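You operate a simulated robot arm through the tools that you are given. There is no shell and no other tool. Be economical: measure what you need, move in short steps, check, and stop when the job is done.

You are at the controls of a simulated robot arm. One attempt, no reset.

## Task
Light the lamp and wipe the plate that glows with the white pad.
Fine: wipe till nothing glows; pad back; lamp off. Set down upright: white pad.

Only the result counts: the job must be done as asked and must still hold three seconds after the hand-in. Knocking over, shifting, dropping, spilling or breaking anything else fails it.

## Robot
A 7-joint arm with a three-finger gripper, fixed in place. Base frame: the origin is at the foot of the arm, x ahead of it, y to its left, z up. Readings come in cm, degrees, newtons and seconds.
With the tool pointing down near the work surface it reaches from about 50 to 94 cm from the base axis. Its first joint turns from -166.0 to 166.0 degrees. Payload 2.69 kg.
The TCP is the grasp point between the finger pads, 2.9 cm short of the fingertips. In the tool frame z runs along the fingers and y along their closing line. Largest opening 12 cm; the body of the gripper starts 7.8 cm behind the TCP.
Orientation is that of the tool frame in the base frame, as a unit quaternion [w, x, y, z]. With the fingers straight down and closing along the base's y, the tool's x points along the base's -x, its y along +y and its z along -z.

## Interface
- The arm moves only by the tool arm_command. Its argument "commands" is a list that holds one entry, the list of rows, each a list of 7 numbers: the shift along the base's x, y, z in cm, then the turn, a rotation vector about the base's x, y, z in degrees, then the gripper command, from -1 (shut) to 1 (fully open), values between in proportion. In form: [[[x, y, z, ax, ay, az, hand], ...]]. A call has 1 to 12 rows; each row shifts and turns the commanded pose from where the row before left it. Each row takes 0.2 s and may step no farther than 5 cm and 8.6 degrees from the row before; otherwise, or with a gripper value out of range, the whole call is refused. A pose out of reach is approached as far as the arm can. The call stops where the force on the tool passes 40 N (or 10 N more than at its start, if that is more) or the arm is blocked; 0.2 s more then pass. Each finger halts on what it meets, pressing with about 21 N; the grip force reading is that of the motor and also rises with nothing between the fingers. The clock runs only during rows and for 0.2 s after the last one: add rows that do not move to give the fingers time. It gives the time, the measured TCP pose, the force on the tool (base axes), the opening and the grip force at its end, in the units of the frame above (readings bear some noise), with the torque about the TCP (base axes, N m) and any sound that the robot's microphone picked up.
- Cameras (640 x 400 px; columns grow to the right, rows downward): "scene" is fixed at [39.87, -50.16, 165.37]; the picture's right is [0.95, -0.32, 0.00], its down [-0.24, -0.72, -0.65] and it looks along [0.21, 0.61, -0.76] (base axes); focal length 325 px, centre (320, 200). "wrist" rides on the gripper at [6.3, 0, -10.4] in the tool frame; the picture's right is [0.01, 1.00, 0.00], its down [-0.83, 0.00, -0.56] and it looks along [-0.56, 0.00, 0.83] (tool axes); focal length 275 px, centre (320, 200). There is no depth. A picture from a camera that has moved, and an enlarged one, comes with that camera's place and axes in the base frame and with its lens.
- get_image(camera): a new picture of that camera. The clock stands still meanwhile.
- lift_body(by): slides the trunk up (or, below 0, down) by that many cm; the arm rides with it, the base frame stays. It gives what a move gives, with no picture.
- zoom(camera, box): a new picture of the part [left, top, right, bottom] of that camera's present view, enlarged. The clock stands still meanwhile.
- close_job(): hands the job in; it is judged then, once.

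Go step by step. Nothing tells you positions but the pictures and the camera data: compare them with the known pose of the tool, close in by small moves and look again before you grip or let go. The budget is 120 turns and 76 pictures, counting those below and the enlarged ones. Unless the task says otherwise, let go and move clear before handing in, and close with one line.

The tools are called after "Emit:" as name(argument=value, ...) on one line, values as JSON. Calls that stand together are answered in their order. arm_command: Moves the arm, as the interface text tells. Its arguments: {"type":"object","properties":{"commands":{"type":"array","items":{"type":"array","items":{"type":"array","items":{"type":"number"}}}}},"required":["commands"]} The other tools are called the same way: lift_body (by) slides the trunk up or down; get_image (camera) takes a picture; zoom (camera, box) takes an enlarged picture of a part of a camera's view; close_job () hands the job in.

At the start:

```text
clock: 0.0
ee_pos: [49.66, -1.84, 118.78]
tcp_rot: [0.0, 0.0, 1.0, -0.001]
ft_force: [-0.4, 1.0, -0.1]
wrist_torque: [-0.02, -0.03, -0.01]
gripper_width: 12.02
gripper_force: 0.0
trunk travel left (down, up): [-60.0, 1.3]
```

scene: 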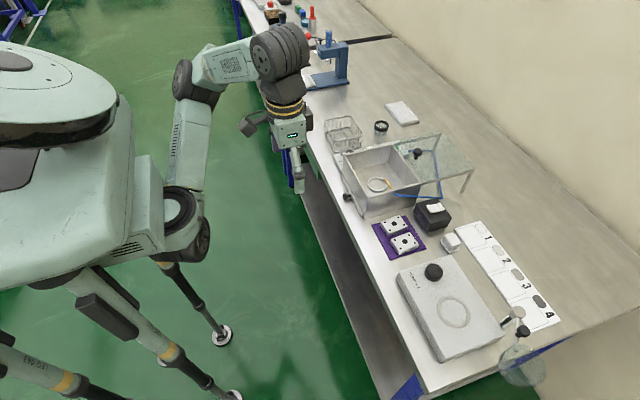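
wrist: 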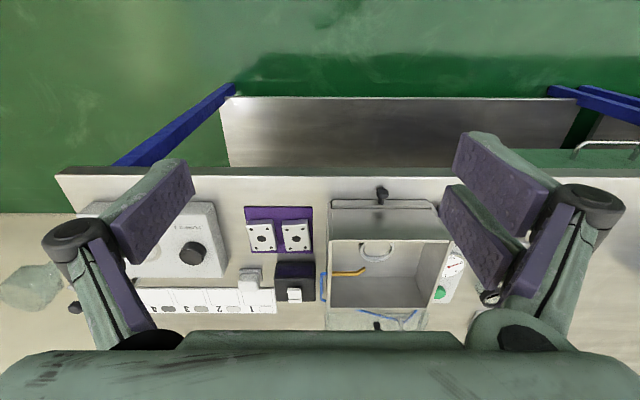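

I see a bench with a box (enclosure), purple mat with two plates, a black box with a white item on it, a numbered strip, and a lamp-like unit. I'll take enlarged views first.

Emit:
zoom(camera="scene", box=[360, 180, 480, 260])

Emit:
zoom(camera="scene", box=[320, 90, 480, 220])

Emit:
zoom(camera="scene", box=[380, 210, 570, 370])

Emit:
zoom(camera="wrist", box=[220, 170, 480, 340])

```text
5.00 times, centred on (420, 220) of scene
camera zoom: at [39.87, -50.16, 165.37], right [0.95, -0.32, 0.0], down [-0.24, -0.72, -0.65], along [0.21, 0.61, -0.76], focal length 1626 px, centre (-180, 100)
```

zoom: 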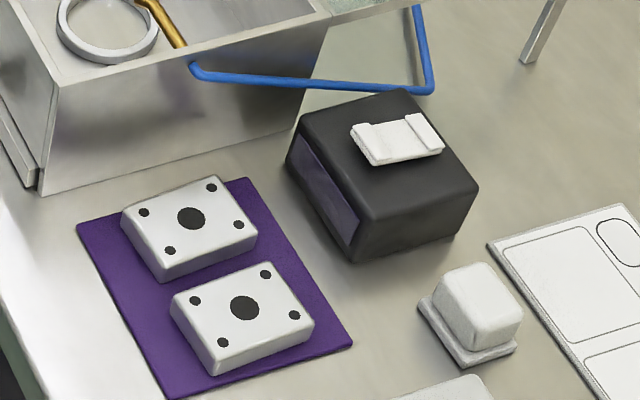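

```text
3.08 times, centred on (400, 155) of scene
camera zoom: at [39.87, -50.16, 165.37], right [0.95, -0.32, 0.0], down [-0.24, -0.72, -0.65], along [0.21, 0.61, -0.76], focal length 1000 px, centre (74, 338)
```

zoom: 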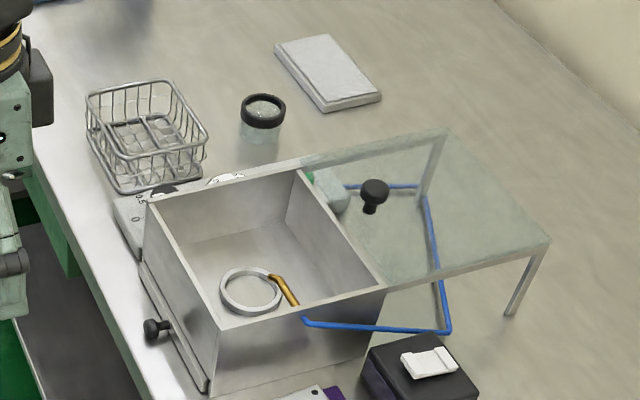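

```text
2.50 times, centred on (475, 290) of scene
camera zoom: at [39.87, -50.16, 165.37], right [0.95, -0.32, 0.0], down [-0.24, -0.72, -0.65], along [0.21, 0.61, -0.76], focal length 813 px, centre (-68, -25)
```

zoom: 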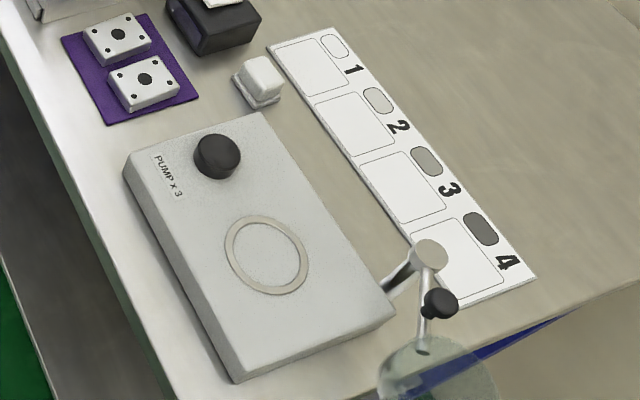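

```text
2.35 times, centred on (350, 255) of wrist
camera zoom: at [43.42, -1.87, 129.09], right [-0.01, 1.0, 0.0], down [0.83, 0.0, 0.56], along [0.56, 0.0, -0.83], focal length 648 px, centre (249, 71)
```

zoom: 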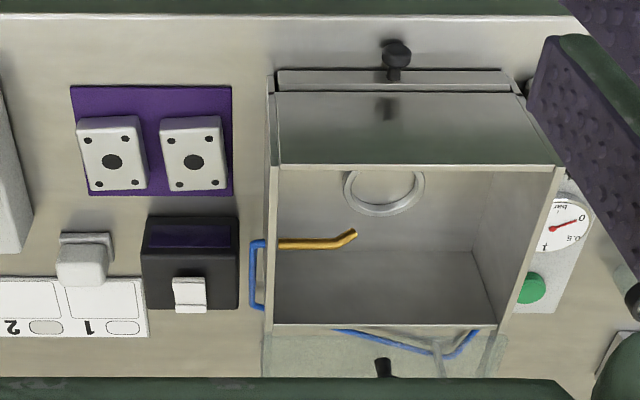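

The lamp looks like the black box with a dark window and a white switch at about (89,-7,95). The plates are at (77,-6/-12,92) and the bench is at z≈90. I'll move closer for a detailed look.

Emit:
arm_command(commands=[[[4, -1.8, -1.6, 0, 0, 0, 1], [4, -1.8, -1.6, 0, 0, 0, 1], [4, -1.8, -1.6, 0, 0, 0, 1], [4, -1.8, -1.6, 0, 0, 0, 1], [4, -1.8, -1.6, 0, 0, 0, 1]]])

Emit:
get_image(camera="wrist")

```text
clock: 1.2
ee_pos: [69.95, -10.81, 110.62]
tcp_rot: [-0.001, 0.0, 1.0, 0.0]
ft_force: [-0.1, -0.7, 0.4]
wrist_torque: [0.0, 0.03, 0.01]
gripper_width: 12.02
gripper_force: 0.1
trunk travel left (down, up): [-60.0, 1.3]
```

```text
69 pictures are left
camera wrist: at [63.65, -10.86, 120.92], right [0.0, 1.0, 0.0], down [0.83, 0.0, 0.56], along [0.56, 0.0, -0.83], focal length 275 px, centre (320, 200)
```

wrist: 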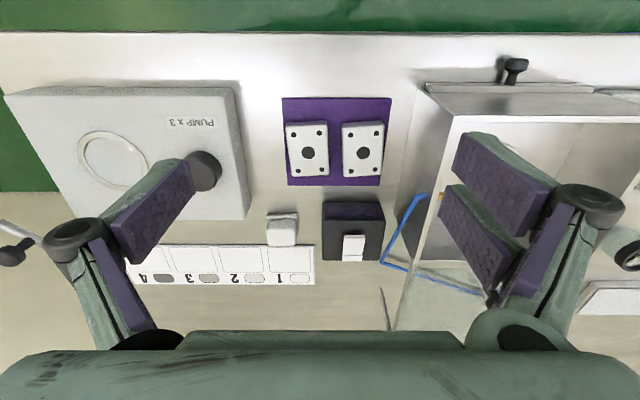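

Emit:
zoom(camera="wrist", box=[250, 90, 410, 290])

Emit:
zoom(camera="scene", box=[410, 195, 470, 255])

```text
2.00 times, centred on (330, 190) of wrist
camera zoom: at [63.65, -10.86, 120.92], right [0.0, 1.0, 0.0], down [0.83, 0.0, 0.56], along [0.56, 0.0, -0.83], focal length 551 px, centre (300, 220)
```

zoom: 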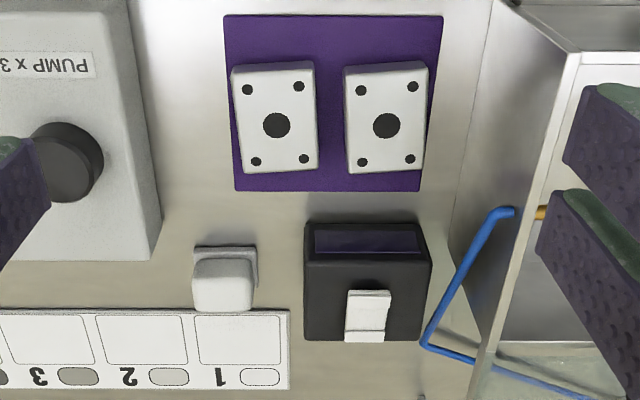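

```text
6.67 times, centred on (440, 225) of scene
camera zoom: at [39.87, -50.16, 165.37], right [0.95, -0.32, 0.0], down [-0.24, -0.72, -0.65], along [0.21, 0.61, -0.76], focal length 2168 px, centre (-480, 33)
```

zoom: 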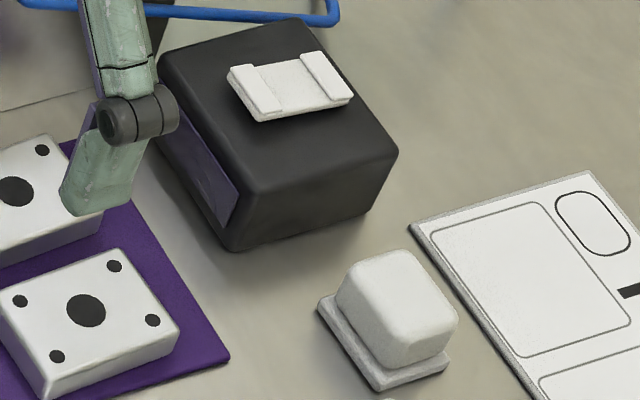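

The rocker on the lamp's top runs along x, about 86.5 to 90.5 at y≈-6.6. The pad block is near (88,-16). I'll go closer to see the rocker's tilt and the pad's base.

Emit:
arm_command(commands=[[[3.5, -0.2, -2, 0, 0, 0, 1], [3.5, -0.2, -2, 0, 0, 0, 1], [3, 0, -2, 0, 0, 0, 1]]])

Emit:
zoom(camera="wrist", box=[200, 130, 440, 330])

Emit:
zoom(camera="scene", box=[425, 195, 455, 220])

```text
clock: 2.0
ee_pos: [79.93, -11.3, 104.66]
tcp_rot: [0.0, -0.001, 1.0, 0.0]
ft_force: [-0.6, 0.5, 0.0]
wrist_torque: [-0.02, 0.0, 0.0]
gripper_width: 12.0
gripper_force: 0.1
trunk travel left (down, up): [-60.0, 1.3]
```

```text
2.00 times, centred on (320, 230) of wrist
camera zoom: at [73.57, -11.26, 115.05], right [-0.01, 1.0, 0.0], down [0.83, 0.0, 0.56], along [0.56, 0.0, -0.83], focal length 551 px, centre (320, 140)
```

zoom: 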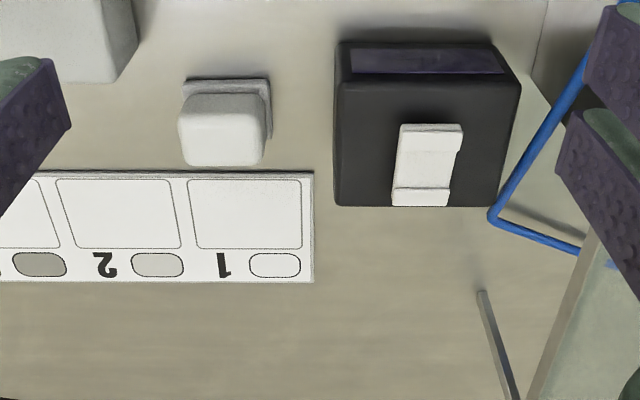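

```text
16.00 times, centred on (440, 208) of scene
camera zoom: at [39.87, -50.16, 165.37], right [0.95, -0.32, 0.0], down [-0.24, -0.72, -0.65], along [0.21, 0.61, -0.76], focal length 5202 px, centre (-1600, 80)
```

zoom: 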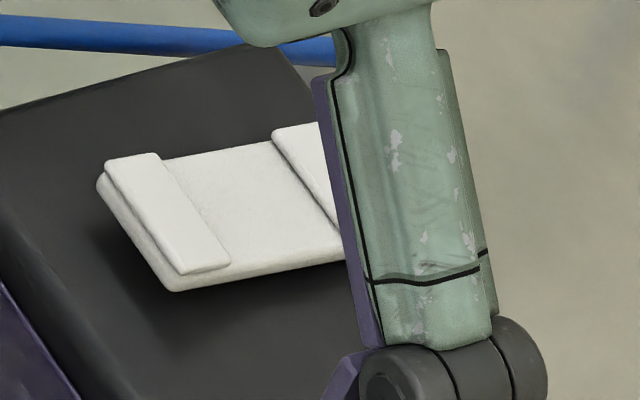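

The rocker's near (-x) end looks raised, at about (86.9,-6.5,95). I'll close the fingers above it, then look.

Emit:
arm_command(commands=[[[0, 0, 0, 0, 0, 0, -1], [0, 0, 0, 0, 0, 0, -1], [2.3, 1.6, 0, 0, 0, 0, -1], [2.3, 1.6, 0, 0, 0, 0, -1], [2.3, 1.6, 0, 0, 0, 0, -1], [0, 0, -2, 0, 0, 0, -1], [0, 0, -2, 0, 0, 0, -1], [0, 0, 0, 0, 0, 0, -1]]])

Emit:
zoom(camera="scene", box=[410, 180, 470, 220])

Emit:
get_image(camera="wrist")

```text
clock: 3.8
ee_pos: [86.76, -6.5, 100.64]
tcp_rot: [-0.001, 0.0, 1.0, 0.0]
ft_force: [-0.8, -1.5, -0.7]
wrist_torque: [-0.01, 0.0, 0.0]
gripper_width: 0.0
gripper_force: 17.1
trunk travel left (down, up): [-60.0, 1.3]
```

```text
10.00 times, centred on (440, 200) of scene
camera zoom: at [39.87, -50.16, 165.37], right [0.95, -0.32, 0.0], down [-0.24, -0.72, -0.65], along [0.21, 0.61, -0.76], focal length 3251 px, centre (-880, 200)
```

zoom: 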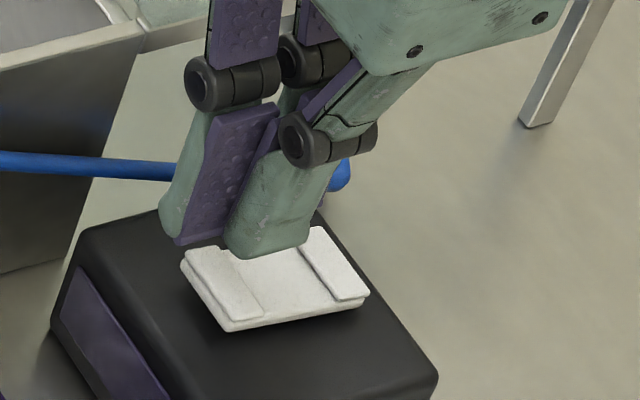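

```text
63 pictures are left
camera wrist: at [80.33, -6.47, 110.99], right [-0.01, 1.0, 0.0], down [0.83, 0.0, 0.56], along [0.56, 0.0, -0.83], focal length 275 px, centre (320, 200)
```

wrist: 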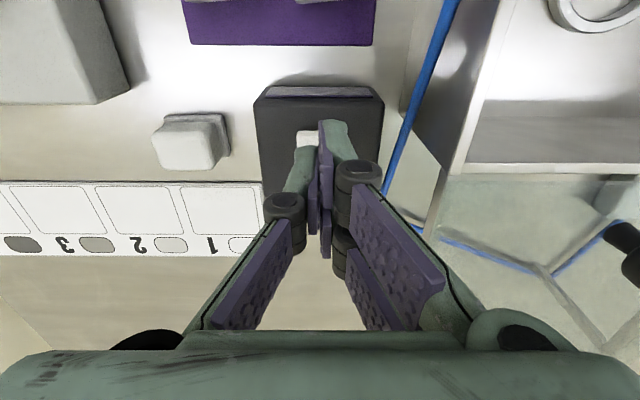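

The tips are aligned over the rocker's near bar. I'll press down in small steps.

Emit:
arm_command(commands=[[[0.1, 0, -1.5, 0, 0, 0, -1], [0, 0, -0.6, 0, 0, 0, -1], [0, 0, -0.4, 0, 0, 0, -1], [0, 0, -0.3, 0, 0, 0, -1], [0, 0, -0.3, 0, 0, 0, -1]]])

Emit:
zoom(camera="scene", box=[360, 170, 480, 260])

```text
clock: 5.0
ee_pos: [86.59, -6.36, 98.21]
tcp_rot: [0.005, 0.0, 1.0, -0.001]
ft_force: [14.5, 3.7, 32.7]
wrist_torque: [0.16, -0.97, 0.04]
gripper_width: 0.58
gripper_force: 28.4
trunk travel left (down, up): [-60.0, 1.3]
heard: click
```

```text
4.44 times, centred on (420, 215) of scene
camera zoom: at [39.87, -50.16, 165.37], right [0.95, -0.32, 0.0], down [-0.24, -0.72, -0.65], along [0.21, 0.61, -0.76], focal length 1445 px, centre (-124, 133)
```

zoom: 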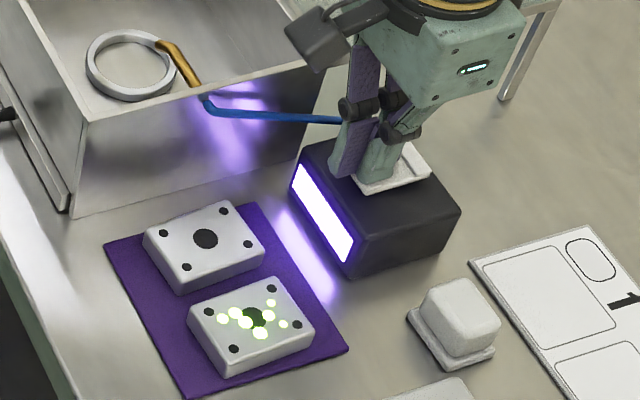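

The lamp is lit and the lower-y plate (about (77,-12.4)) glows in spots. I'll lift off and go above the pad at about (88,-16.3).

Emit:
arm_command(commands=[[[0, 0, 1.5, 0, 0, 0, -1], [0, 0, 3, 0, 0, 0, -1], [0, 0, 3, 0, 0, 0, -1], [-3, -3, 1, 0, 0, 0, 0], [-3, -3, 0, 0, 0, 0, 0], [-2, -3.5, 0, 0, 0, 0, 0], [0, 0, 0, 0, 0, 0, 0]]])

Emit:
zoom(camera="wrist", box=[220, 110, 460, 260])

Emit:
zoom(camera="scene", box=[430, 220, 475, 260])

```text
clock: 6.6
ee_pos: [78.42, -16.08, 106.18]
tcp_rot: [0.0, -0.001, 1.0, 0.001]
ft_force: [0.6, 0.3, -0.6]
wrist_torque: [0.01, 0.03, -0.01]
gripper_width: 5.99
gripper_force: 0.2
trunk travel left (down, up): [-60.0, 1.3]
heard: click
```

```text
2.67 times, centred on (340, 185) of wrist
camera zoom: at [72.14, -16.09, 116.5], right [-0.01, 1.0, 0.0], down [0.83, 0.0, 0.56], along [0.56, 0.0, -0.83], focal length 734 px, centre (267, 240)
```

zoom: 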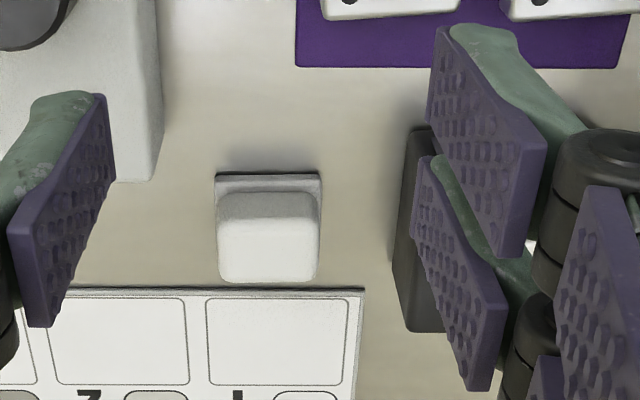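

```text
10.00 times, centred on (452, 240) of scene
camera zoom: at [39.87, -50.16, 165.37], right [0.95, -0.32, 0.0], down [-0.24, -0.72, -0.65], along [0.21, 0.61, -0.76], focal length 3251 px, centre (-1005, -200)
```

zoom: 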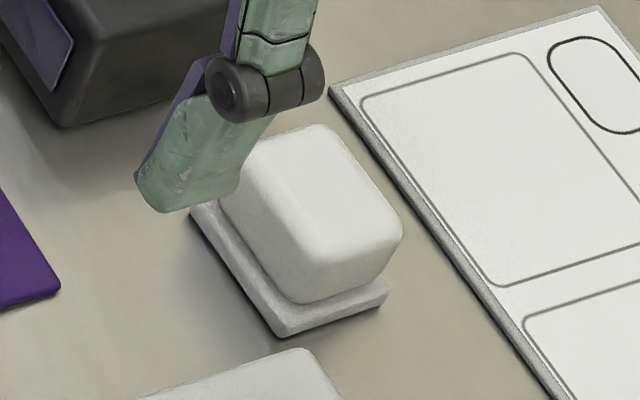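

A second click was heard and the lamp window looks dark again. I'll look at the lamp.

Emit:
zoom(camera="scene", box=[360, 170, 480, 260])

Emit:
zoom(camera="scene", box=[415, 190, 460, 220])

```text
4.44 times, centred on (420, 215) of scene
camera zoom: at [39.87, -50.16, 165.37], right [0.95, -0.32, 0.0], down [-0.24, -0.72, -0.65], along [0.21, 0.61, -0.76], focal length 1445 px, centre (-124, 133)
```

zoom: 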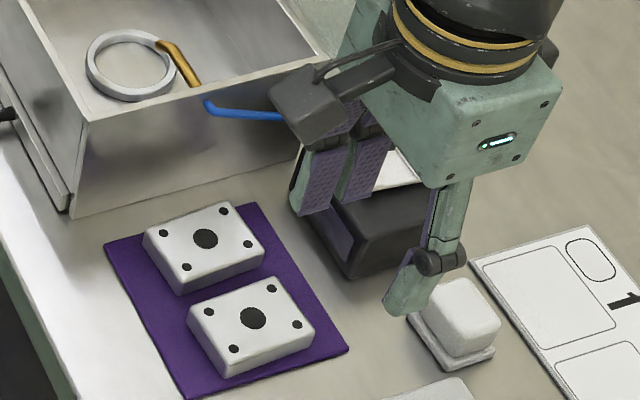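

```text
13.33 times, centred on (438, 205) of scene
camera zoom: at [39.87, -50.16, 165.37], right [0.95, -0.32, 0.0], down [-0.24, -0.72, -0.65], along [0.21, 0.61, -0.76], focal length 4335 px, centre (-1247, 133)
```

zoom: 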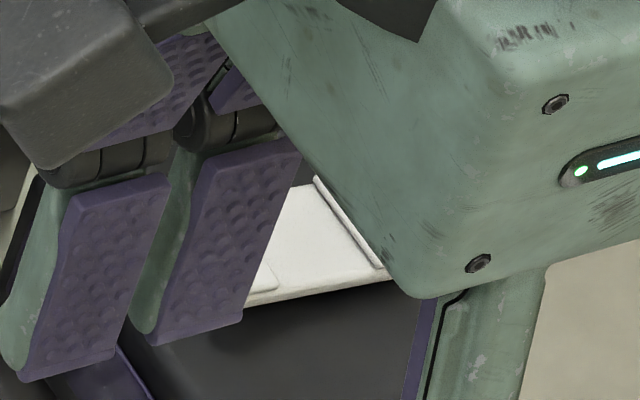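

The lamp went out as I lifted, so the rocker sprang back. I'll inspect its tilt with the fingers open.

Emit:
arm_command(commands=[[[-1, 4, 0, 0, 0, 0, 1], [-1, 4, -1, 0, 0, 0, 1], [0, 1.5, -1, 0, 0, 0, 1], [0, 0, -1, 0, 0, 0, 1]]])

Emit:
zoom(camera="wrist", box=[260, 160, 380, 260])

Emit:
zoom(camera="scene", box=[415, 190, 460, 220])

```text
clock: 7.6
ee_pos: [76.58, -6.37, 103.05]
tcp_rot: [0.0, 0.0, 1.0, 0.0]
ft_force: [-0.4, 0.0, -0.1]
wrist_torque: [-0.01, -0.02, -0.01]
gripper_width: 11.99
gripper_force: 0.1
trunk travel left (down, up): [-60.0, 1.3]
```

```text
4.00 times, centred on (320, 210) of wrist
camera zoom: at [70.3, -6.38, 113.51], right [-0.01, 1.0, 0.0], down [0.83, 0.0, 0.56], along [0.56, 0.0, -0.83], focal length 1101 px, centre (320, 160)
```

zoom: 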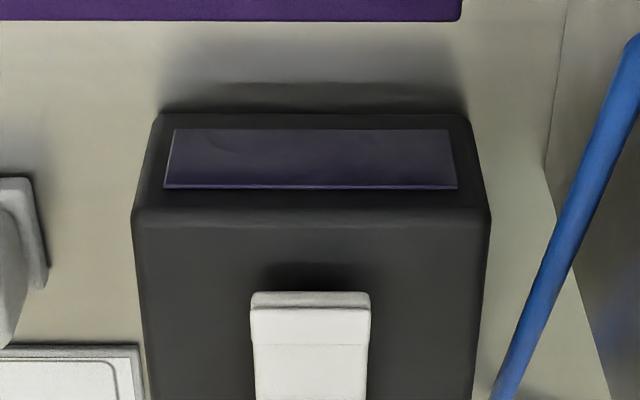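

```text
13.33 times, centred on (438, 205) of scene
camera zoom: at [39.87, -50.16, 165.37], right [0.95, -0.32, 0.0], down [-0.24, -0.72, -0.65], along [0.21, 0.61, -0.76], focal length 4335 px, centre (-1247, 133)
```

zoom: 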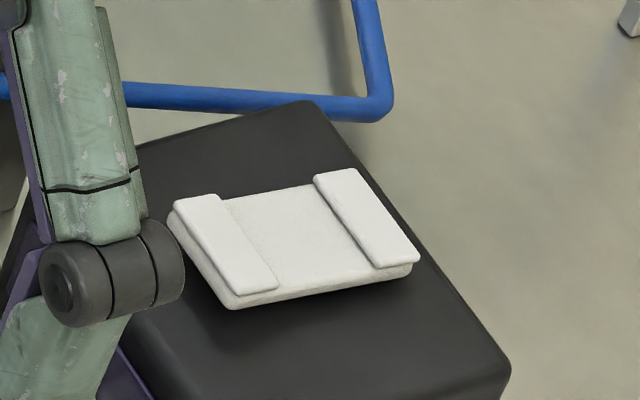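

The near end is up again, so the first press may have stopped short of latching. I'll press again, deeper and straight, and hold it.

Emit:
arm_command(commands=[[[2.6, 0, 0, 0, 0, 0, -1], [2.6, 0, 0, 0, 0, 0, -1], [2.6, -0.1, 0, 0, 0, 0, -1], [2.6, -0.1, 0, 0, 0, 0, -1], [0, 0, 0, 0, 0, 0, -1], [0, 0, 0, 0, 0, 0, -1], [0, 0, 0, 0, 0, 0, -1], [0, 0, -3, 0, 0, 0, -1], [0, 0, -1, 0, 0, 0, -1]]])

Emit:
arm_command(commands=[[[0, 0, -0.5, 0, 0, 0, -1], [0, 0, -0.4, 0, 0, 0, -1], [0, 0, -0.3, 0, 0, 0, -1], [0, 0, -0.3, 0, 0, 0, -1], [0, 0, -0.3, 0, 0, 0, -1], [0, 0, -0.3, 0, 0, 0, -1], [0, 0, -0.3, 0, 0, 0, -1]]])

Emit:
zoom(camera="scene", box=[400, 180, 460, 230])

```text
clock: 9.6
ee_pos: [87.18, -6.5, 99.08]
tcp_rot: [0.0, 0.0, 1.0, -0.001]
ft_force: [0.4, -0.1, 0.9]
wrist_torque: [-0.03, 0.02, 0.01]
gripper_width: 0.0
gripper_force: 20.6
trunk travel left (down, up): [-60.0, 1.3]
```

```text
clock: 10.8
ee_pos: [87.14, -6.54, 98.16]
tcp_rot: [0.007, -0.001, 1.0, -0.001]
ft_force: [-6.2, 1.7, 15.3]
wrist_torque: [0.1, 0.01, -0.04]
gripper_width: 0.61
gripper_force: 28.4
trunk travel left (down, up): [-60.0, 1.3]
heard: click
stopped in row 6: the force on the tool passed its limit at 44 N (the readings are from after the stop); the commanded pose is now the measured one
```

```text
8.00 times, centred on (430, 205) of scene
camera zoom: at [39.87, -50.16, 165.37], right [0.95, -0.32, 0.0], down [-0.24, -0.72, -0.65], along [0.21, 0.61, -0.76], focal length 2601 px, centre (-560, 160)
```

zoom: 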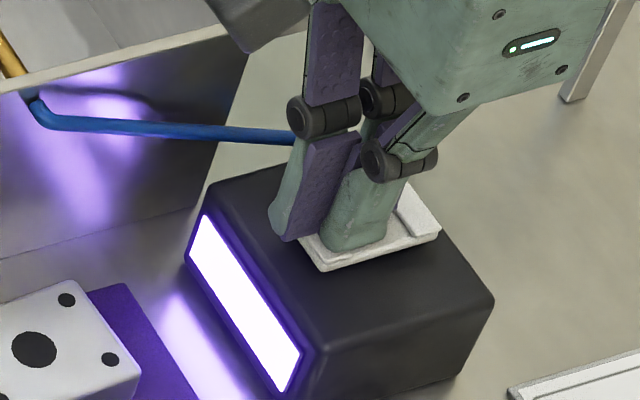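

The lamp is lit with the near end bottomed. I'll lift straight up in small steps and see whether it stays.

Emit:
arm_command(commands=[[[0, 0, 0.4, 0, 0, 0, -1], [0, 0, 0.5, 0, 0, 0, -1], [0, 0, 1, 0, 0, 0, -1], [0, 0, 3, 0, 0, 0, -1]]])

Emit:
zoom(camera="scene", box=[400, 180, 460, 230])

```text
clock: 11.8
ee_pos: [87.17, -6.61, 102.55]
tcp_rot: [0.006, -0.001, 1.0, -0.001]
ft_force: [-0.3, -0.4, 0.7]
wrist_torque: [-0.01, 0.02, -0.03]
gripper_width: 0.02
gripper_force: 28.2
trunk travel left (down, up): [-60.0, 1.3]
```

```text
8.00 times, centred on (430, 205) of scene
camera zoom: at [39.87, -50.16, 165.37], right [0.95, -0.32, 0.0], down [-0.24, -0.72, -0.65], along [0.21, 0.61, -0.76], focal length 2601 px, centre (-560, 160)
```

zoom: 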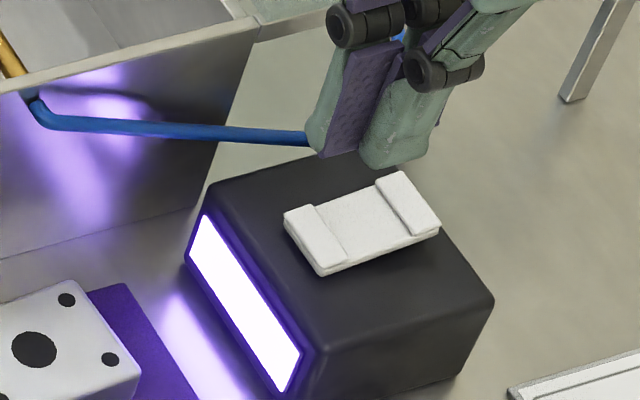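

The switch is latched on. Now I'll move over the pad with the fingers part open and look.

Emit:
arm_command(commands=[[[0, -2.5, 1, 0, 0.7, 0, -0.2], [0.3, -2.5, 0, 0, 0, 0, 0], [0.3, -2.5, 0, 0, 0, 0, 0], [0, -2, -1, 0, 0, 0, 0], [0, 0, -1.5, 0, 0, 0, 0]]])

Emit:
zoom(camera="wrist", box=[220, 80, 420, 240])

Emit:
zoom(camera="scene", box=[420, 200, 480, 250])

```text
clock: 13.1
ee_pos: [88.03, -16.12, 101.02]
tcp_rot: [0.0, -0.001, 1.0, 0.001]
ft_force: [-0.2, -1.0, -0.3]
wrist_torque: [-0.01, 0.0, 0.0]
gripper_width: 6.03
gripper_force: 0.1
trunk travel left (down, up): [-60.0, 1.3]
```

```text
2.50 times, centred on (320, 160) of wrist
camera zoom: at [81.68, -16.16, 111.43], right [-0.01, 1.0, 0.0], down [0.83, 0.01, 0.55], along [0.55, 0.0, -0.83], focal length 688 px, centre (320, 300)
```

zoom: 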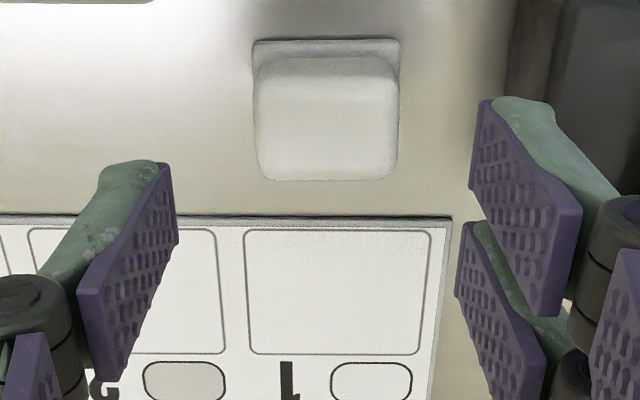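

```text
8.00 times, centred on (450, 225) of scene
camera zoom: at [39.87, -50.16, 165.37], right [0.95, -0.32, 0.0], down [-0.24, -0.72, -0.65], along [0.21, 0.61, -0.76], focal length 2601 px, centre (-720, 0)
```

zoom: 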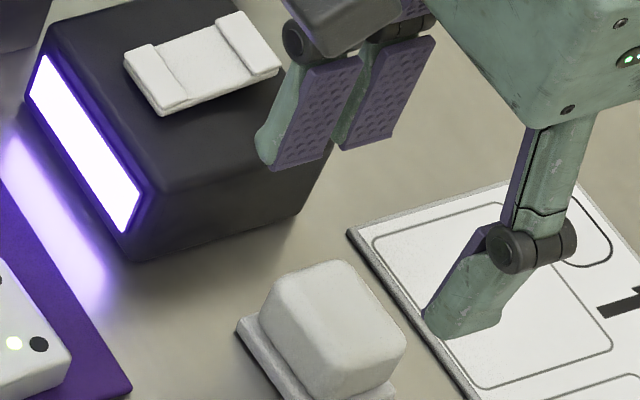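

The pad block is about 4 cm wide in y and 3–4 cm in x, centred at (88.0,-16.0) with its top at z≈94, in a shallow tray. I'll grip the upper part so the tips stay above its underside.

Emit:
arm_command(commands=[[[-0.05, 0.1, -2.5, 0, 0, 0, -0.1], [0, 0, -2.5, 0, 0, 0, -0.1], [0, 0, -1.1, 0, 0, 0, -0.1], [0, 0, 0, 0, 0, 0, -0.1]]])

Emit:
zoom(camera="wrist", box=[220, 80, 420, 240])

Emit:
zoom(camera="scene", box=[420, 200, 480, 250])

```text
clock: 14.1
ee_pos: [87.92, -15.82, 95.01]
tcp_rot: [-0.002, -0.001, 1.0, -0.001]
ft_force: [0.1, -0.5, -0.4]
wrist_torque: [0.01, -0.03, -0.03]
gripper_width: 5.39
gripper_force: 0.1
trunk travel left (down, up): [-60.0, 1.3]
```

```text
2.50 times, centred on (320, 160) of wrist
camera zoom: at [81.54, -16.03, 105.35], right [-0.01, 1.0, 0.0], down [0.83, 0.01, 0.55], along [0.55, 0.0, -0.83], focal length 688 px, centre (320, 300)
```

zoom: 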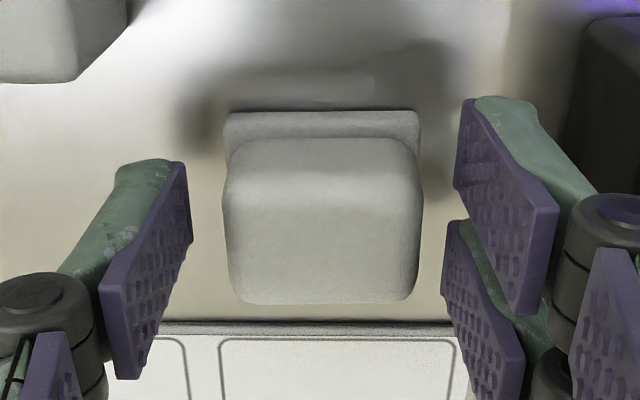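

```text
8.00 times, centred on (450, 225) of scene
camera zoom: at [39.87, -50.16, 165.37], right [0.95, -0.32, 0.0], down [-0.24, -0.72, -0.65], along [0.21, 0.61, -0.76], focal length 2601 px, centre (-720, 0)
```

zoom: 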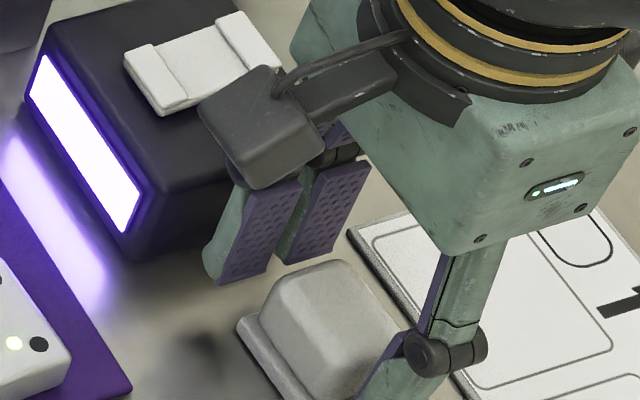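

The gripper has two fingers on the +y side and one thumb on the -y side, all level with the upper part of the block and clear of the lamp. I'll close on it.

Emit:
arm_command(commands=[[[0, 0, 0, 0, 0, 0, -0.4], [0, 0, 0, 0, 0, 0, -1], [0, 0, 0, 0, 0, 0, -1], [0, 0, 0, 0, 0, 0, -1], [0, 0, 0, 0, 0, 0, -1]]])

Emit:
zoom(camera="wrist", box=[220, 80, 420, 240])

```text
clock: 15.2
ee_pos: [87.76, -16.01, 95.0]
tcp_rot: [-0.001, -0.001, 1.0, -0.001]
ft_force: [-0.2, 0.2, 0.9]
wrist_torque: [-0.02, 0.06, 0.01]
gripper_width: 3.97
gripper_force: 20.5
trunk travel left (down, up): [-60.0, 1.3]
```

```text
2.50 times, centred on (320, 160) of wrist
camera zoom: at [81.54, -16.04, 105.38], right [-0.01, 1.0, 0.0], down [0.83, 0.01, 0.55], along [0.55, 0.0, -0.83], focal length 688 px, centre (320, 300)
```

zoom: 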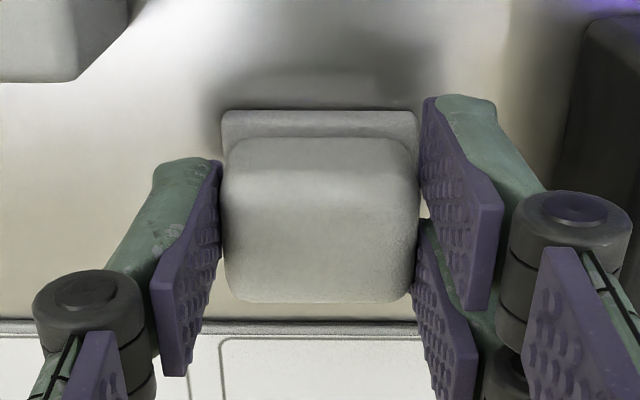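

The pad is held at 3.97 cm and stayed centred; this exact pose (87.8,-16.0,95.0) is where it must go back. I'll lift it and check whether the tray stays.

Emit:
arm_command(commands=[[[0, 0, 0.5, 0, 0, 0, -1], [0, 0, 1, 0, 0, 0, -1], [0, 0, 2, 0, 0, 0, -1], [0, 0, 2.5, 0, 0, 0, -1]]])

Emit:
zoom(camera="scene", box=[410, 195, 490, 255])

Emit:
zoom(camera="wrist", box=[220, 80, 420, 240])

```text
clock: 16.2
ee_pos: [87.77, -16.06, 101.13]
tcp_rot: [0.0, -0.001, 1.0, 0.0]
ft_force: [0.4, -0.8, -0.3]
wrist_torque: [0.01, 0.0, 0.02]
gripper_width: 3.94
gripper_force: 20.8
trunk travel left (down, up): [-60.0, 1.3]
```

```text
6.67 times, centred on (450, 225) of scene
camera zoom: at [39.87, -50.16, 165.37], right [0.95, -0.32, 0.0], down [-0.24, -0.72, -0.65], along [0.21, 0.61, -0.76], focal length 2168 px, centre (-547, 33)
```

zoom: 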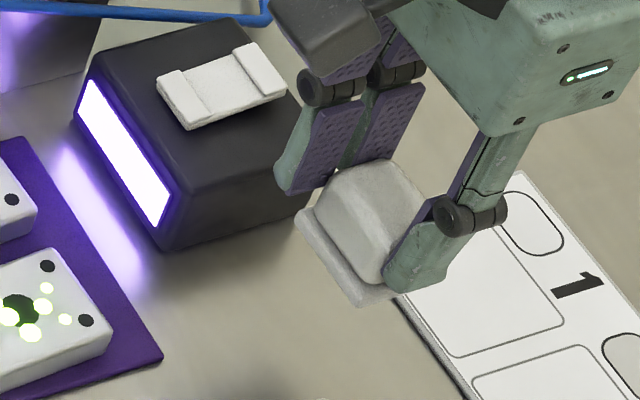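

```text
2.50 times, centred on (320, 160) of wrist
camera zoom: at [81.42, -16.05, 111.6], right [-0.01, 1.0, 0.0], down [0.83, 0.01, 0.55], along [0.55, 0.0, -0.83], focal length 688 px, centre (320, 300)
```

zoom: 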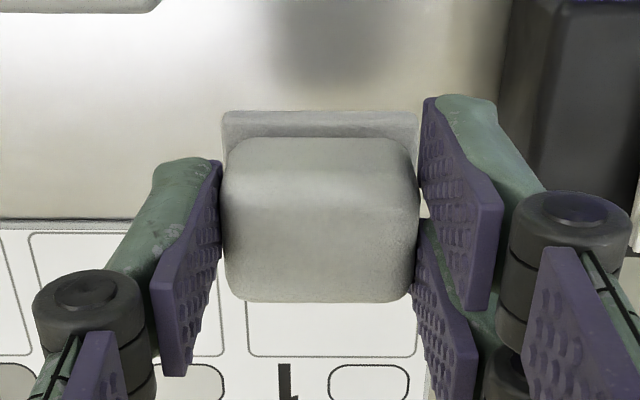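

The whole pad, including its wiping base, came up with it, so the underside is about 4.9 cm below the TCP. I'll carry it over the glowing plate at (77,-12.3).

Emit:
arm_command(commands=[[[-3.7, 0, 0, 0, 0, 0, -1], [-3.7, 0.6, 0, 0, 0, 0, -1], [-3.4, 1.6, 0, 0, 0, 0, -1], [0, 1.5, -1, 0, 0, 0, -1], [0, 0, -1, 0, 0, 0, -1]]])

Emit:
zoom(camera="scene", box=[370, 195, 450, 265])

Emit:
zoom(camera="wrist", box=[220, 80, 420, 240])

```text
clock: 17.4
ee_pos: [77.0, -12.27, 99.11]
tcp_rot: [-0.001, -0.001, 1.0, -0.001]
ft_force: [0.7, 0.1, -0.4]
wrist_torque: [0.0, 0.02, 0.0]
gripper_width: 3.94
gripper_force: 20.2
trunk travel left (down, up): [-60.0, 1.3]
```

```text
5.71 times, centred on (410, 230) of scene
camera zoom: at [39.87, -50.16, 165.37], right [0.95, -0.32, 0.0], down [-0.24, -0.72, -0.65], along [0.21, 0.61, -0.76], focal length 1858 px, centre (-194, 29)
```

zoom: 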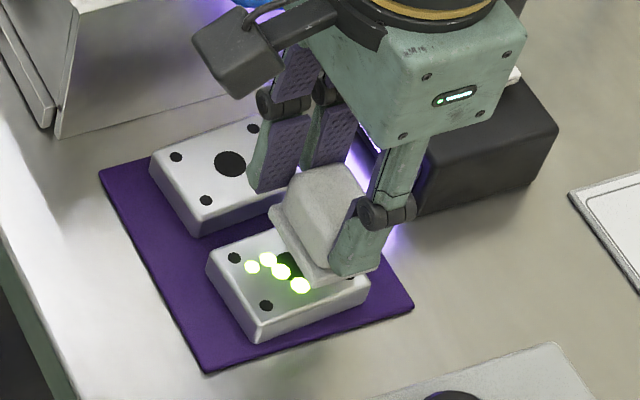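

```text
2.50 times, centred on (320, 160) of wrist
camera zoom: at [70.73, -12.37, 109.46], right [-0.01, 1.0, 0.0], down [0.83, 0.01, 0.55], along [0.55, 0.0, -0.83], focal length 688 px, centre (320, 300)
```

zoom: 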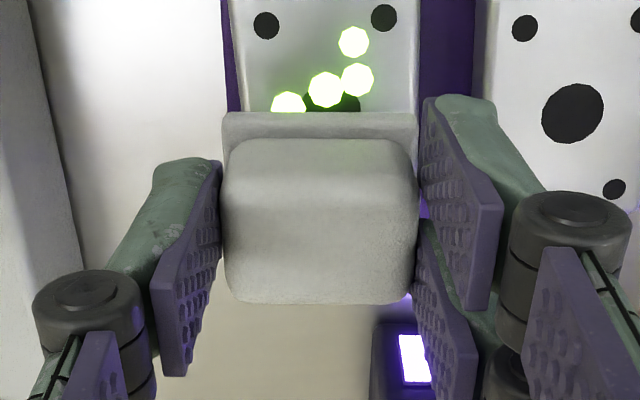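

The pad is above the plate. I'll lower it gently until I feel contact.

Emit:
arm_command(commands=[[[0, 0, -1.2, 0, 0, 0, -1], [0, 0, -0.4, 0, 0, 0, -1], [0, 0, -0.3, 0, 0, 0, -1], [0, 0, 0, 0, 0, 0, -1]]])

```text
clock: 18.4
ee_pos: [76.92, -12.22, 97.12]
tcp_rot: [0.0, -0.002, 1.0, 0.0]
ft_force: [0.6, 0.5, -0.8]
wrist_torque: [0.01, -0.01, 0.0]
gripper_width: 3.93
gripper_force: 20.4
trunk travel left (down, up): [-60.0, 1.3]
```

Emit:
arm_command(commands=[[[0, 0, -0.15, 0, 0, 0, -1], [0, 0, -0.15, 0, 0, 0, -1], [0, 0, 0, 0, 0, 0, -1]]])

```text
clock: 19.2
ee_pos: [76.92, -12.23, 97.11]
tcp_rot: [0.001, -0.001, 1.0, -0.001]
ft_force: [4.1, -0.1, 14.7]
wrist_torque: [0.0, -0.13, -0.04]
gripper_width: 3.96
gripper_force: 21.3
trunk travel left (down, up): [-60.0, 1.3]
```

Contact is at z≈97.1 with 15 N. I'll ease off to about half that, then try a short stroke and check the plate doesn't shift.

Emit:
arm_command(commands=[[[0, 0, 0.12, 0, 0, 0, -1], [-0.5, 0, 0, 0, 0, 0, -1], [-0.5, 0, 0, 0, 0, 0, -1], [-0.5, 0, 0, 0, 0, 0, -1]]])

Emit:
zoom(camera="scene", box=[370, 195, 450, 265])

```text
clock: 20.2
ee_pos: [75.47, -12.19, 97.08]
tcp_rot: [0.0, -0.001, 1.0, -0.002]
ft_force: [4.7, 0.2, 13.6]
wrist_torque: [0.07, -0.28, 0.01]
gripper_width: 3.93
gripper_force: 21.2
trunk travel left (down, up): [-60.0, 1.3]
```

```text
5.71 times, centred on (410, 230) of scene
camera zoom: at [39.87, -50.16, 165.37], right [0.95, -0.32, 0.0], down [-0.24, -0.72, -0.65], along [0.21, 0.61, -0.76], focal length 1858 px, centre (-194, 29)
```

zoom: 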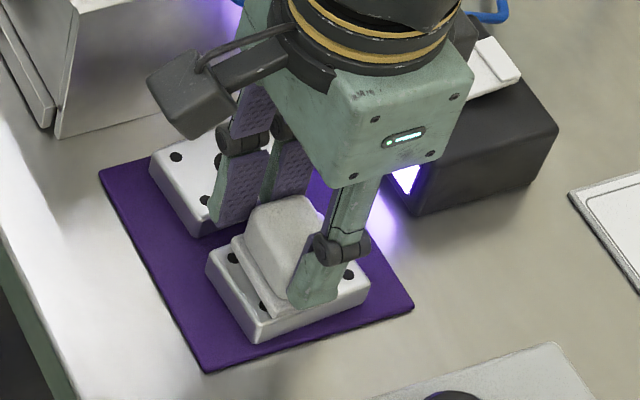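

The plate hasn't shifted. I'll carry on with several slow strokes along x.

Emit:
arm_command(commands=[[[-0.5, 0.1, 0, 0, 0, 0, -1], [0.6, 0, 0, 0, 0, 0, -1], [0.7, 0, 0, 0, 0, 0, -1], [0.7, 0, 0, 0, 0, 0, -1], [0.7, 0, 0, 0, 0, 0, -1], [0.7, 0, 0, 0, 0, 0, -1], [0.6, 0, 0, 0, 0, 0, -1], [0, -0.3, 0, 0, 0, 0, -1], [-0.7, 0, 0, 0, 0, 0, -1], [-0.7, 0, 0, 0, 0, 0, -1], [-0.7, 0, 0, 0, 0, 0, -1], [-0.7, 0, 0, 0, 0, 0, -1]]])

Emit:
arm_command(commands=[[[-0.7, 0, 0, 0, 0, 0, -1], [-0.5, 0, 0, 0, 0, 0, -1], [0, 0.5, 0, 0, 0, 0, -1], [0.7, 0, 0, 0, 0, 0, -1], [0.7, 0, 0, 0, 0, 0, -1], [0.7, 0, 0, 0, 0, 0, -1], [0.7, 0, 0, 0, 0, 0, -1], [0.7, 0, 0, 0, 0, 0, -1], [0.5, -0.3, 0, 0, 0, 0, -1], [-1, 0, 0, 0, 0, 0, -1], [-1, 0, 0, 0, 0, 0, -1]]])

Emit:
arm_command(commands=[[[0, 0, 1.5, 0, 0, 0, -1], [0, 0, 3, 0, 0, 0, -1], [-3, -3, 1, 0, 0, 0, -1], [-3, -4, 0, 0, 0, 0, -1], [-2, -3, 0, 0, 0, 0, -1]]])

Emit:
zoom(camera="scene", box=[370, 195, 450, 265])

```text
clock: 22.9
ee_pos: [76.2, -12.35, 97.09]
tcp_rot: [0.0, -0.002, 1.0, -0.001]
ft_force: [3.1, 0.1, 9.5]
wrist_torque: [0.05, -0.09, -0.02]
gripper_width: 3.93
gripper_force: 21.3
trunk travel left (down, up): [-60.0, 1.3]
```

```text
clock: 25.2
ee_pos: [76.95, -12.29, 97.01]
tcp_rot: [0.0, 0.0, 1.0, -0.001]
ft_force: [3.1, -0.1, 10.1]
wrist_torque: [0.06, -0.1, -0.02]
gripper_width: 3.94
gripper_force: 20.9
trunk travel left (down, up): [-60.0, 1.3]
```

```text
clock: 26.4
ee_pos: [69.06, -22.36, 102.25]
tcp_rot: [-0.001, -0.001, 1.0, -0.001]
ft_force: [-0.1, -0.2, 0.0]
wrist_torque: [0.03, -0.02, -0.03]
gripper_width: 3.93
gripper_force: 21.2
trunk travel left (down, up): [-60.0, 1.3]
```

```text
5.71 times, centred on (410, 230) of scene
camera zoom: at [39.87, -50.16, 165.37], right [0.95, -0.32, 0.0], down [-0.24, -0.72, -0.65], along [0.21, 0.61, -0.76], focal length 1858 px, centre (-194, 29)
```

zoom: 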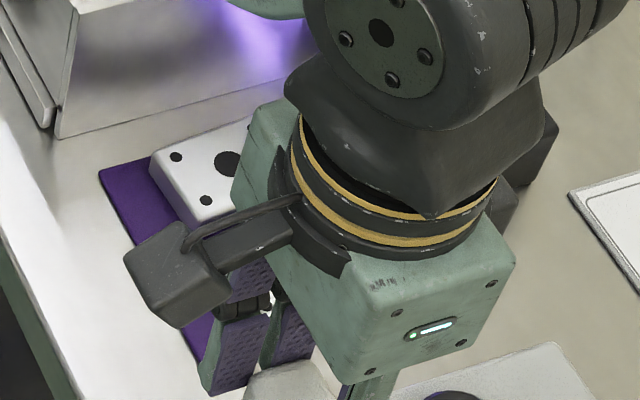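

The arm blocks the view. I'll rise and go toward the pad's home spot, then look at the plate.

Emit:
arm_command(commands=[[[0, 0, 3, 0, 0, 0, -1], [4, 1.4, 0, 0, 0, 0, -1], [4, 1.4, 0, 0, 0, 0, -1], [4, 1.4, 0, 0, 0, 0, -1], [4, 1.4, 0, 0, 0, 0, -1], [2.74, 0.75, 0, 0, 0, 0, -1], [0, 0, 0, 0, 0, 0, -1]]])

Emit:
zoom(camera="scene", box=[370, 195, 450, 265])

```text
clock: 28.1
ee_pos: [87.65, -15.79, 105.53]
tcp_rot: [-0.001, 0.0, 1.0, -0.001]
ft_force: [-0.1, 0.0, -0.3]
wrist_torque: [-0.01, 0.01, -0.02]
gripper_width: 3.93
gripper_force: 20.9
trunk travel left (down, up): [-60.0, 1.3]
```

```text
5.71 times, centred on (410, 230) of scene
camera zoom: at [39.87, -50.16, 165.37], right [0.95, -0.32, 0.0], down [-0.24, -0.72, -0.65], along [0.21, 0.61, -0.76], focal length 1858 px, centre (-194, 29)
```

zoom: 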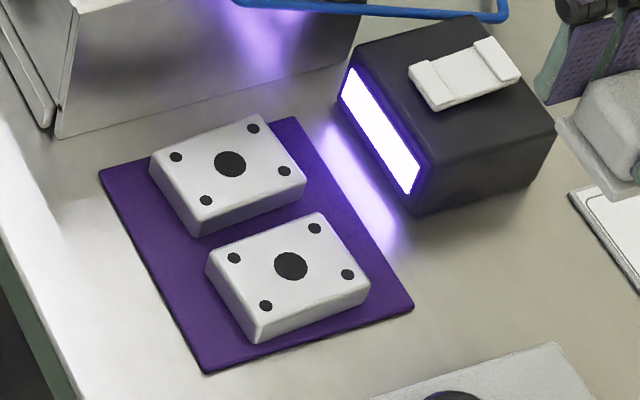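

Nothing visibly glows now; I'll take one close check for faint remnants.

Emit:
zoom(camera="scene", box=[392, 218, 420, 240])

Emit:
zoom(camera="wrist", box=[220, 80, 420, 240])

```text
16.00 times, centred on (406, 229) of scene
camera zoom: at [39.87, -50.16, 165.37], right [0.95, -0.32, 0.0], down [-0.24, -0.72, -0.65], along [0.21, 0.61, -0.76], focal length 5202 px, centre (-1056, -264)
```

zoom: 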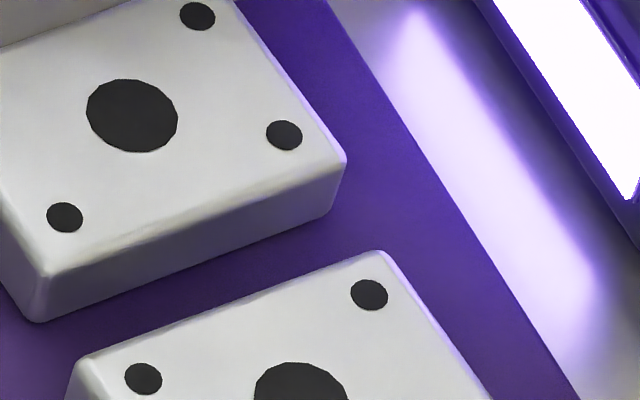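

```text
2.50 times, centred on (320, 160) of wrist
camera zoom: at [81.35, -15.85, 115.85], right [-0.01, 1.0, 0.0], down [0.83, 0.0, 0.56], along [0.55, 0.0, -0.83], focal length 688 px, centre (320, 300)
```

zoom: 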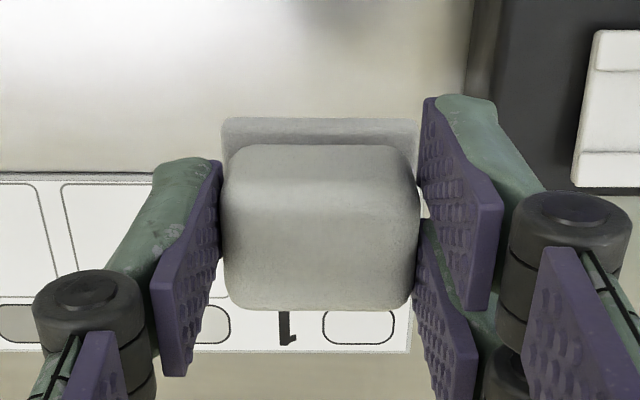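

The plate is clean. I'll set the pad back at (87.8,-16.0), lowering gently.

Emit:
arm_command(commands=[[[0, -0.2, -3, 0, 0, 0, -1], [0, 0, -3, 0, 0, 0, -1], [0, 0, -2.5, 0, 0, 0, -1], [0, 0, -1, 0, 0, 0, -1], [0, 0, -0.5, 0, 0, 0, -1], [0, 0, -0.2, 0, 0, 0, -1], [0, 0, 0, 0, 0, 0, -1]]])

```text
clock: 29.6
ee_pos: [87.74, -16.11, 95.13]
tcp_rot: [-0.001, -0.001, 1.0, -0.001]
ft_force: [-0.6, -0.6, -0.2]
wrist_torque: [-0.01, 0.03, 0.01]
gripper_width: 3.93
gripper_force: 20.8
trunk travel left (down, up): [-60.0, 1.3]
```

Emit:
arm_command(commands=[[[0, 0.05, -0.12, 0, 0, 0, -1], [0, 0, -0.1, 0, 0, 0, -1], [0, 0, 0, 0, 0, 0, -1]]])

```text
clock: 30.4
ee_pos: [87.76, -16.03, 95.06]
tcp_rot: [-0.001, -0.001, 1.0, 0.0]
ft_force: [-0.5, -0.2, -0.2]
wrist_torque: [-0.02, 0.04, -0.02]
gripper_width: 3.9
gripper_force: 21.2
trunk travel left (down, up): [-60.0, 1.3]
```

Emit:
arm_command(commands=[[[0, 0, -0.12, 0, 0, 0, -1], [0, 0, -0.1, 0, 0, 0, -1], [0, 0, 0, 0, 0, 0, -1]]])

```text
clock: 31.2
ee_pos: [87.74, -16.0, 94.86]
tcp_rot: [-0.002, -0.001, 1.0, -0.001]
ft_force: [0.1, -0.6, -1.7]
wrist_torque: [-0.05, 0.03, 0.01]
gripper_width: 3.93
gripper_force: 20.6
trunk travel left (down, up): [-60.0, 1.3]
```

Emit:
arm_command(commands=[[[0, 0, -0.1, 0, 0, 0, -1], [0, 0, -0.1, 0, 0, 0, -1], [0, 0, 0, 0, 0, 0, -1]]])

Emit:
zoom(camera="scene", box=[430, 220, 475, 260])

```text
clock: 32.0
ee_pos: [87.72, -16.03, 94.79]
tcp_rot: [0.0, -0.001, 1.0, -0.001]
ft_force: [2.2, -1.1, 10.3]
wrist_torque: [0.08, -0.05, -0.01]
gripper_width: 3.92
gripper_force: 21.4
trunk travel left (down, up): [-60.0, 1.3]
```

```text
10.00 times, centred on (452, 240) of scene
camera zoom: at [39.87, -50.16, 165.37], right [0.95, -0.32, 0.0], down [-0.24, -0.72, -0.65], along [0.21, 0.61, -0.76], focal length 3251 px, centre (-1005, -200)
```

zoom: 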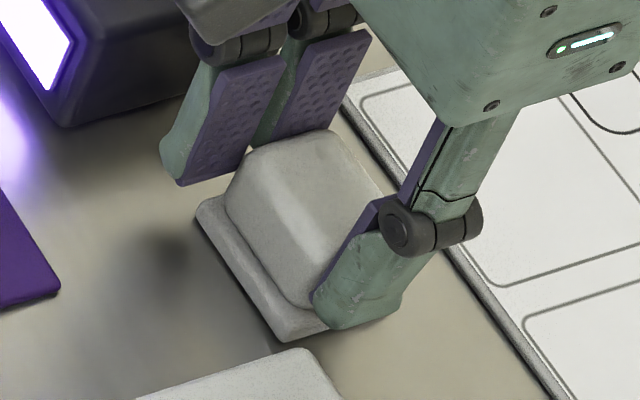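

The pad is down on its spot with 10 N of contact, within about 1–2 mm of the original. I'll open and rise.

Emit:
arm_command(commands=[[[0, 0, 0.05, 0, 0, 0, -0.2], [0, 0, 0, 0, 0, 0, -0.1], [0, 0, 0, 0, 0, 0, -0.1], [0, 0, 1.5, 0, 0, 0, -0.1], [0, 0, 3, 0, 0, 0, -0.1], [0, 0, 4, 0, 0, 0, -0.1]]])

Emit:
zoom(camera="scene", box=[430, 220, 475, 260])

```text
clock: 33.5
ee_pos: [87.67, -16.3, 103.26]
tcp_rot: [-0.001, -0.001, 1.0, -0.001]
ft_force: [-0.9, 0.1, 0.4]
wrist_torque: [-0.02, -0.01, 0.0]
gripper_width: 5.39
gripper_force: 0.1
trunk travel left (down, up): [-60.0, 1.3]
```

```text
10.00 times, centred on (452, 240) of scene
camera zoom: at [39.87, -50.16, 165.37], right [0.95, -0.32, 0.0], down [-0.24, -0.72, -0.65], along [0.21, 0.61, -0.76], focal length 3251 px, centre (-1005, -200)
```

zoom: 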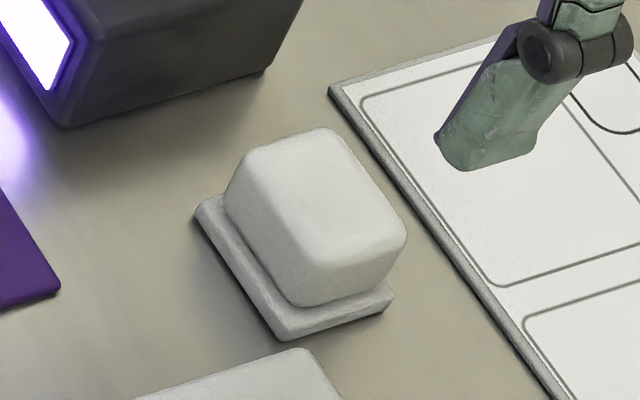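

The pad stands upright in place. Now I'll close the fingers and go above the rocker's raised far end at about (90.4,-6.55).

Emit:
arm_command(commands=[[[0.6, 2.4, 0, 0, 0, 0, -1], [0.7, 2.45, 0, 0, 0, 0, -1], [0.7, 2.45, 0, 0, 0, 0, -1], [0.7, 2.45, 0, 0, 0, 0, -1], [0, 0, -2, 0, 0, 0, -1], [0, 0, -2, 0, 0, 0, -1], [0, 0, 0, 0, 0, 0, -1]]])

Emit:
zoom(camera="scene", box=[410, 180, 470, 225])

```text
clock: 35.0
ee_pos: [91.29, -7.07, 99.45]
tcp_rot: [-0.002, -0.004, 1.0, -0.001]
ft_force: [0.0, 0.7, 0.4]
wrist_torque: [-0.01, 0.02, 0.01]
gripper_width: 0.0
gripper_force: 20.9
out of reach, approached as far as the arm can: row 5, 6
trunk travel left (down, up): [-60.0, 1.3]
```

```text
8.89 times, centred on (440, 202) of scene
camera zoom: at [39.87, -50.16, 165.37], right [0.95, -0.32, 0.0], down [-0.24, -0.72, -0.65], along [0.21, 0.61, -0.76], focal length 2890 px, centre (-747, 178)
```

zoom: 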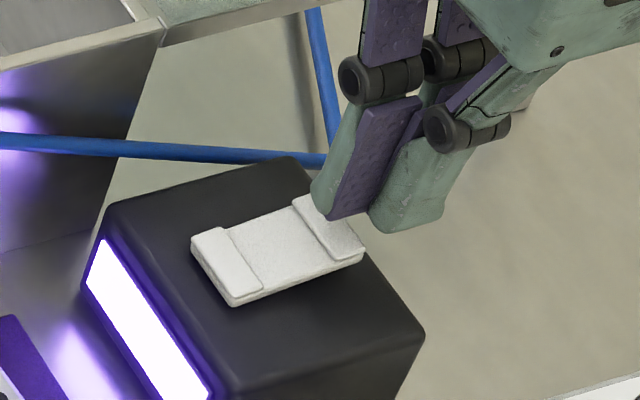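

The arm hit its reach limit and sits slightly off at (91.3,-7.1). I'll pull back a little and re-centre.

Emit:
arm_command(commands=[[[-0.4, 0.2, 0.6, 0, 0, 0, -1], [-0.5, 0.3, 0, 0, 0, 0, -1], [0, 0, 0, 0, 0, 0, -1]]])

```text
clock: 35.9
ee_pos: [90.53, -7.39, 98.42]
tcp_rot: [-0.024, 0.004, 1.0, 0.003]
ft_force: [-0.2, -0.4, 0.1]
wrist_torque: [0.01, 0.03, 0.02]
gripper_width: 0.01
gripper_force: 20.7
out of reach, approached as far as the arm can: row 2
trunk travel left (down, up): [-60.0, 1.3]
```

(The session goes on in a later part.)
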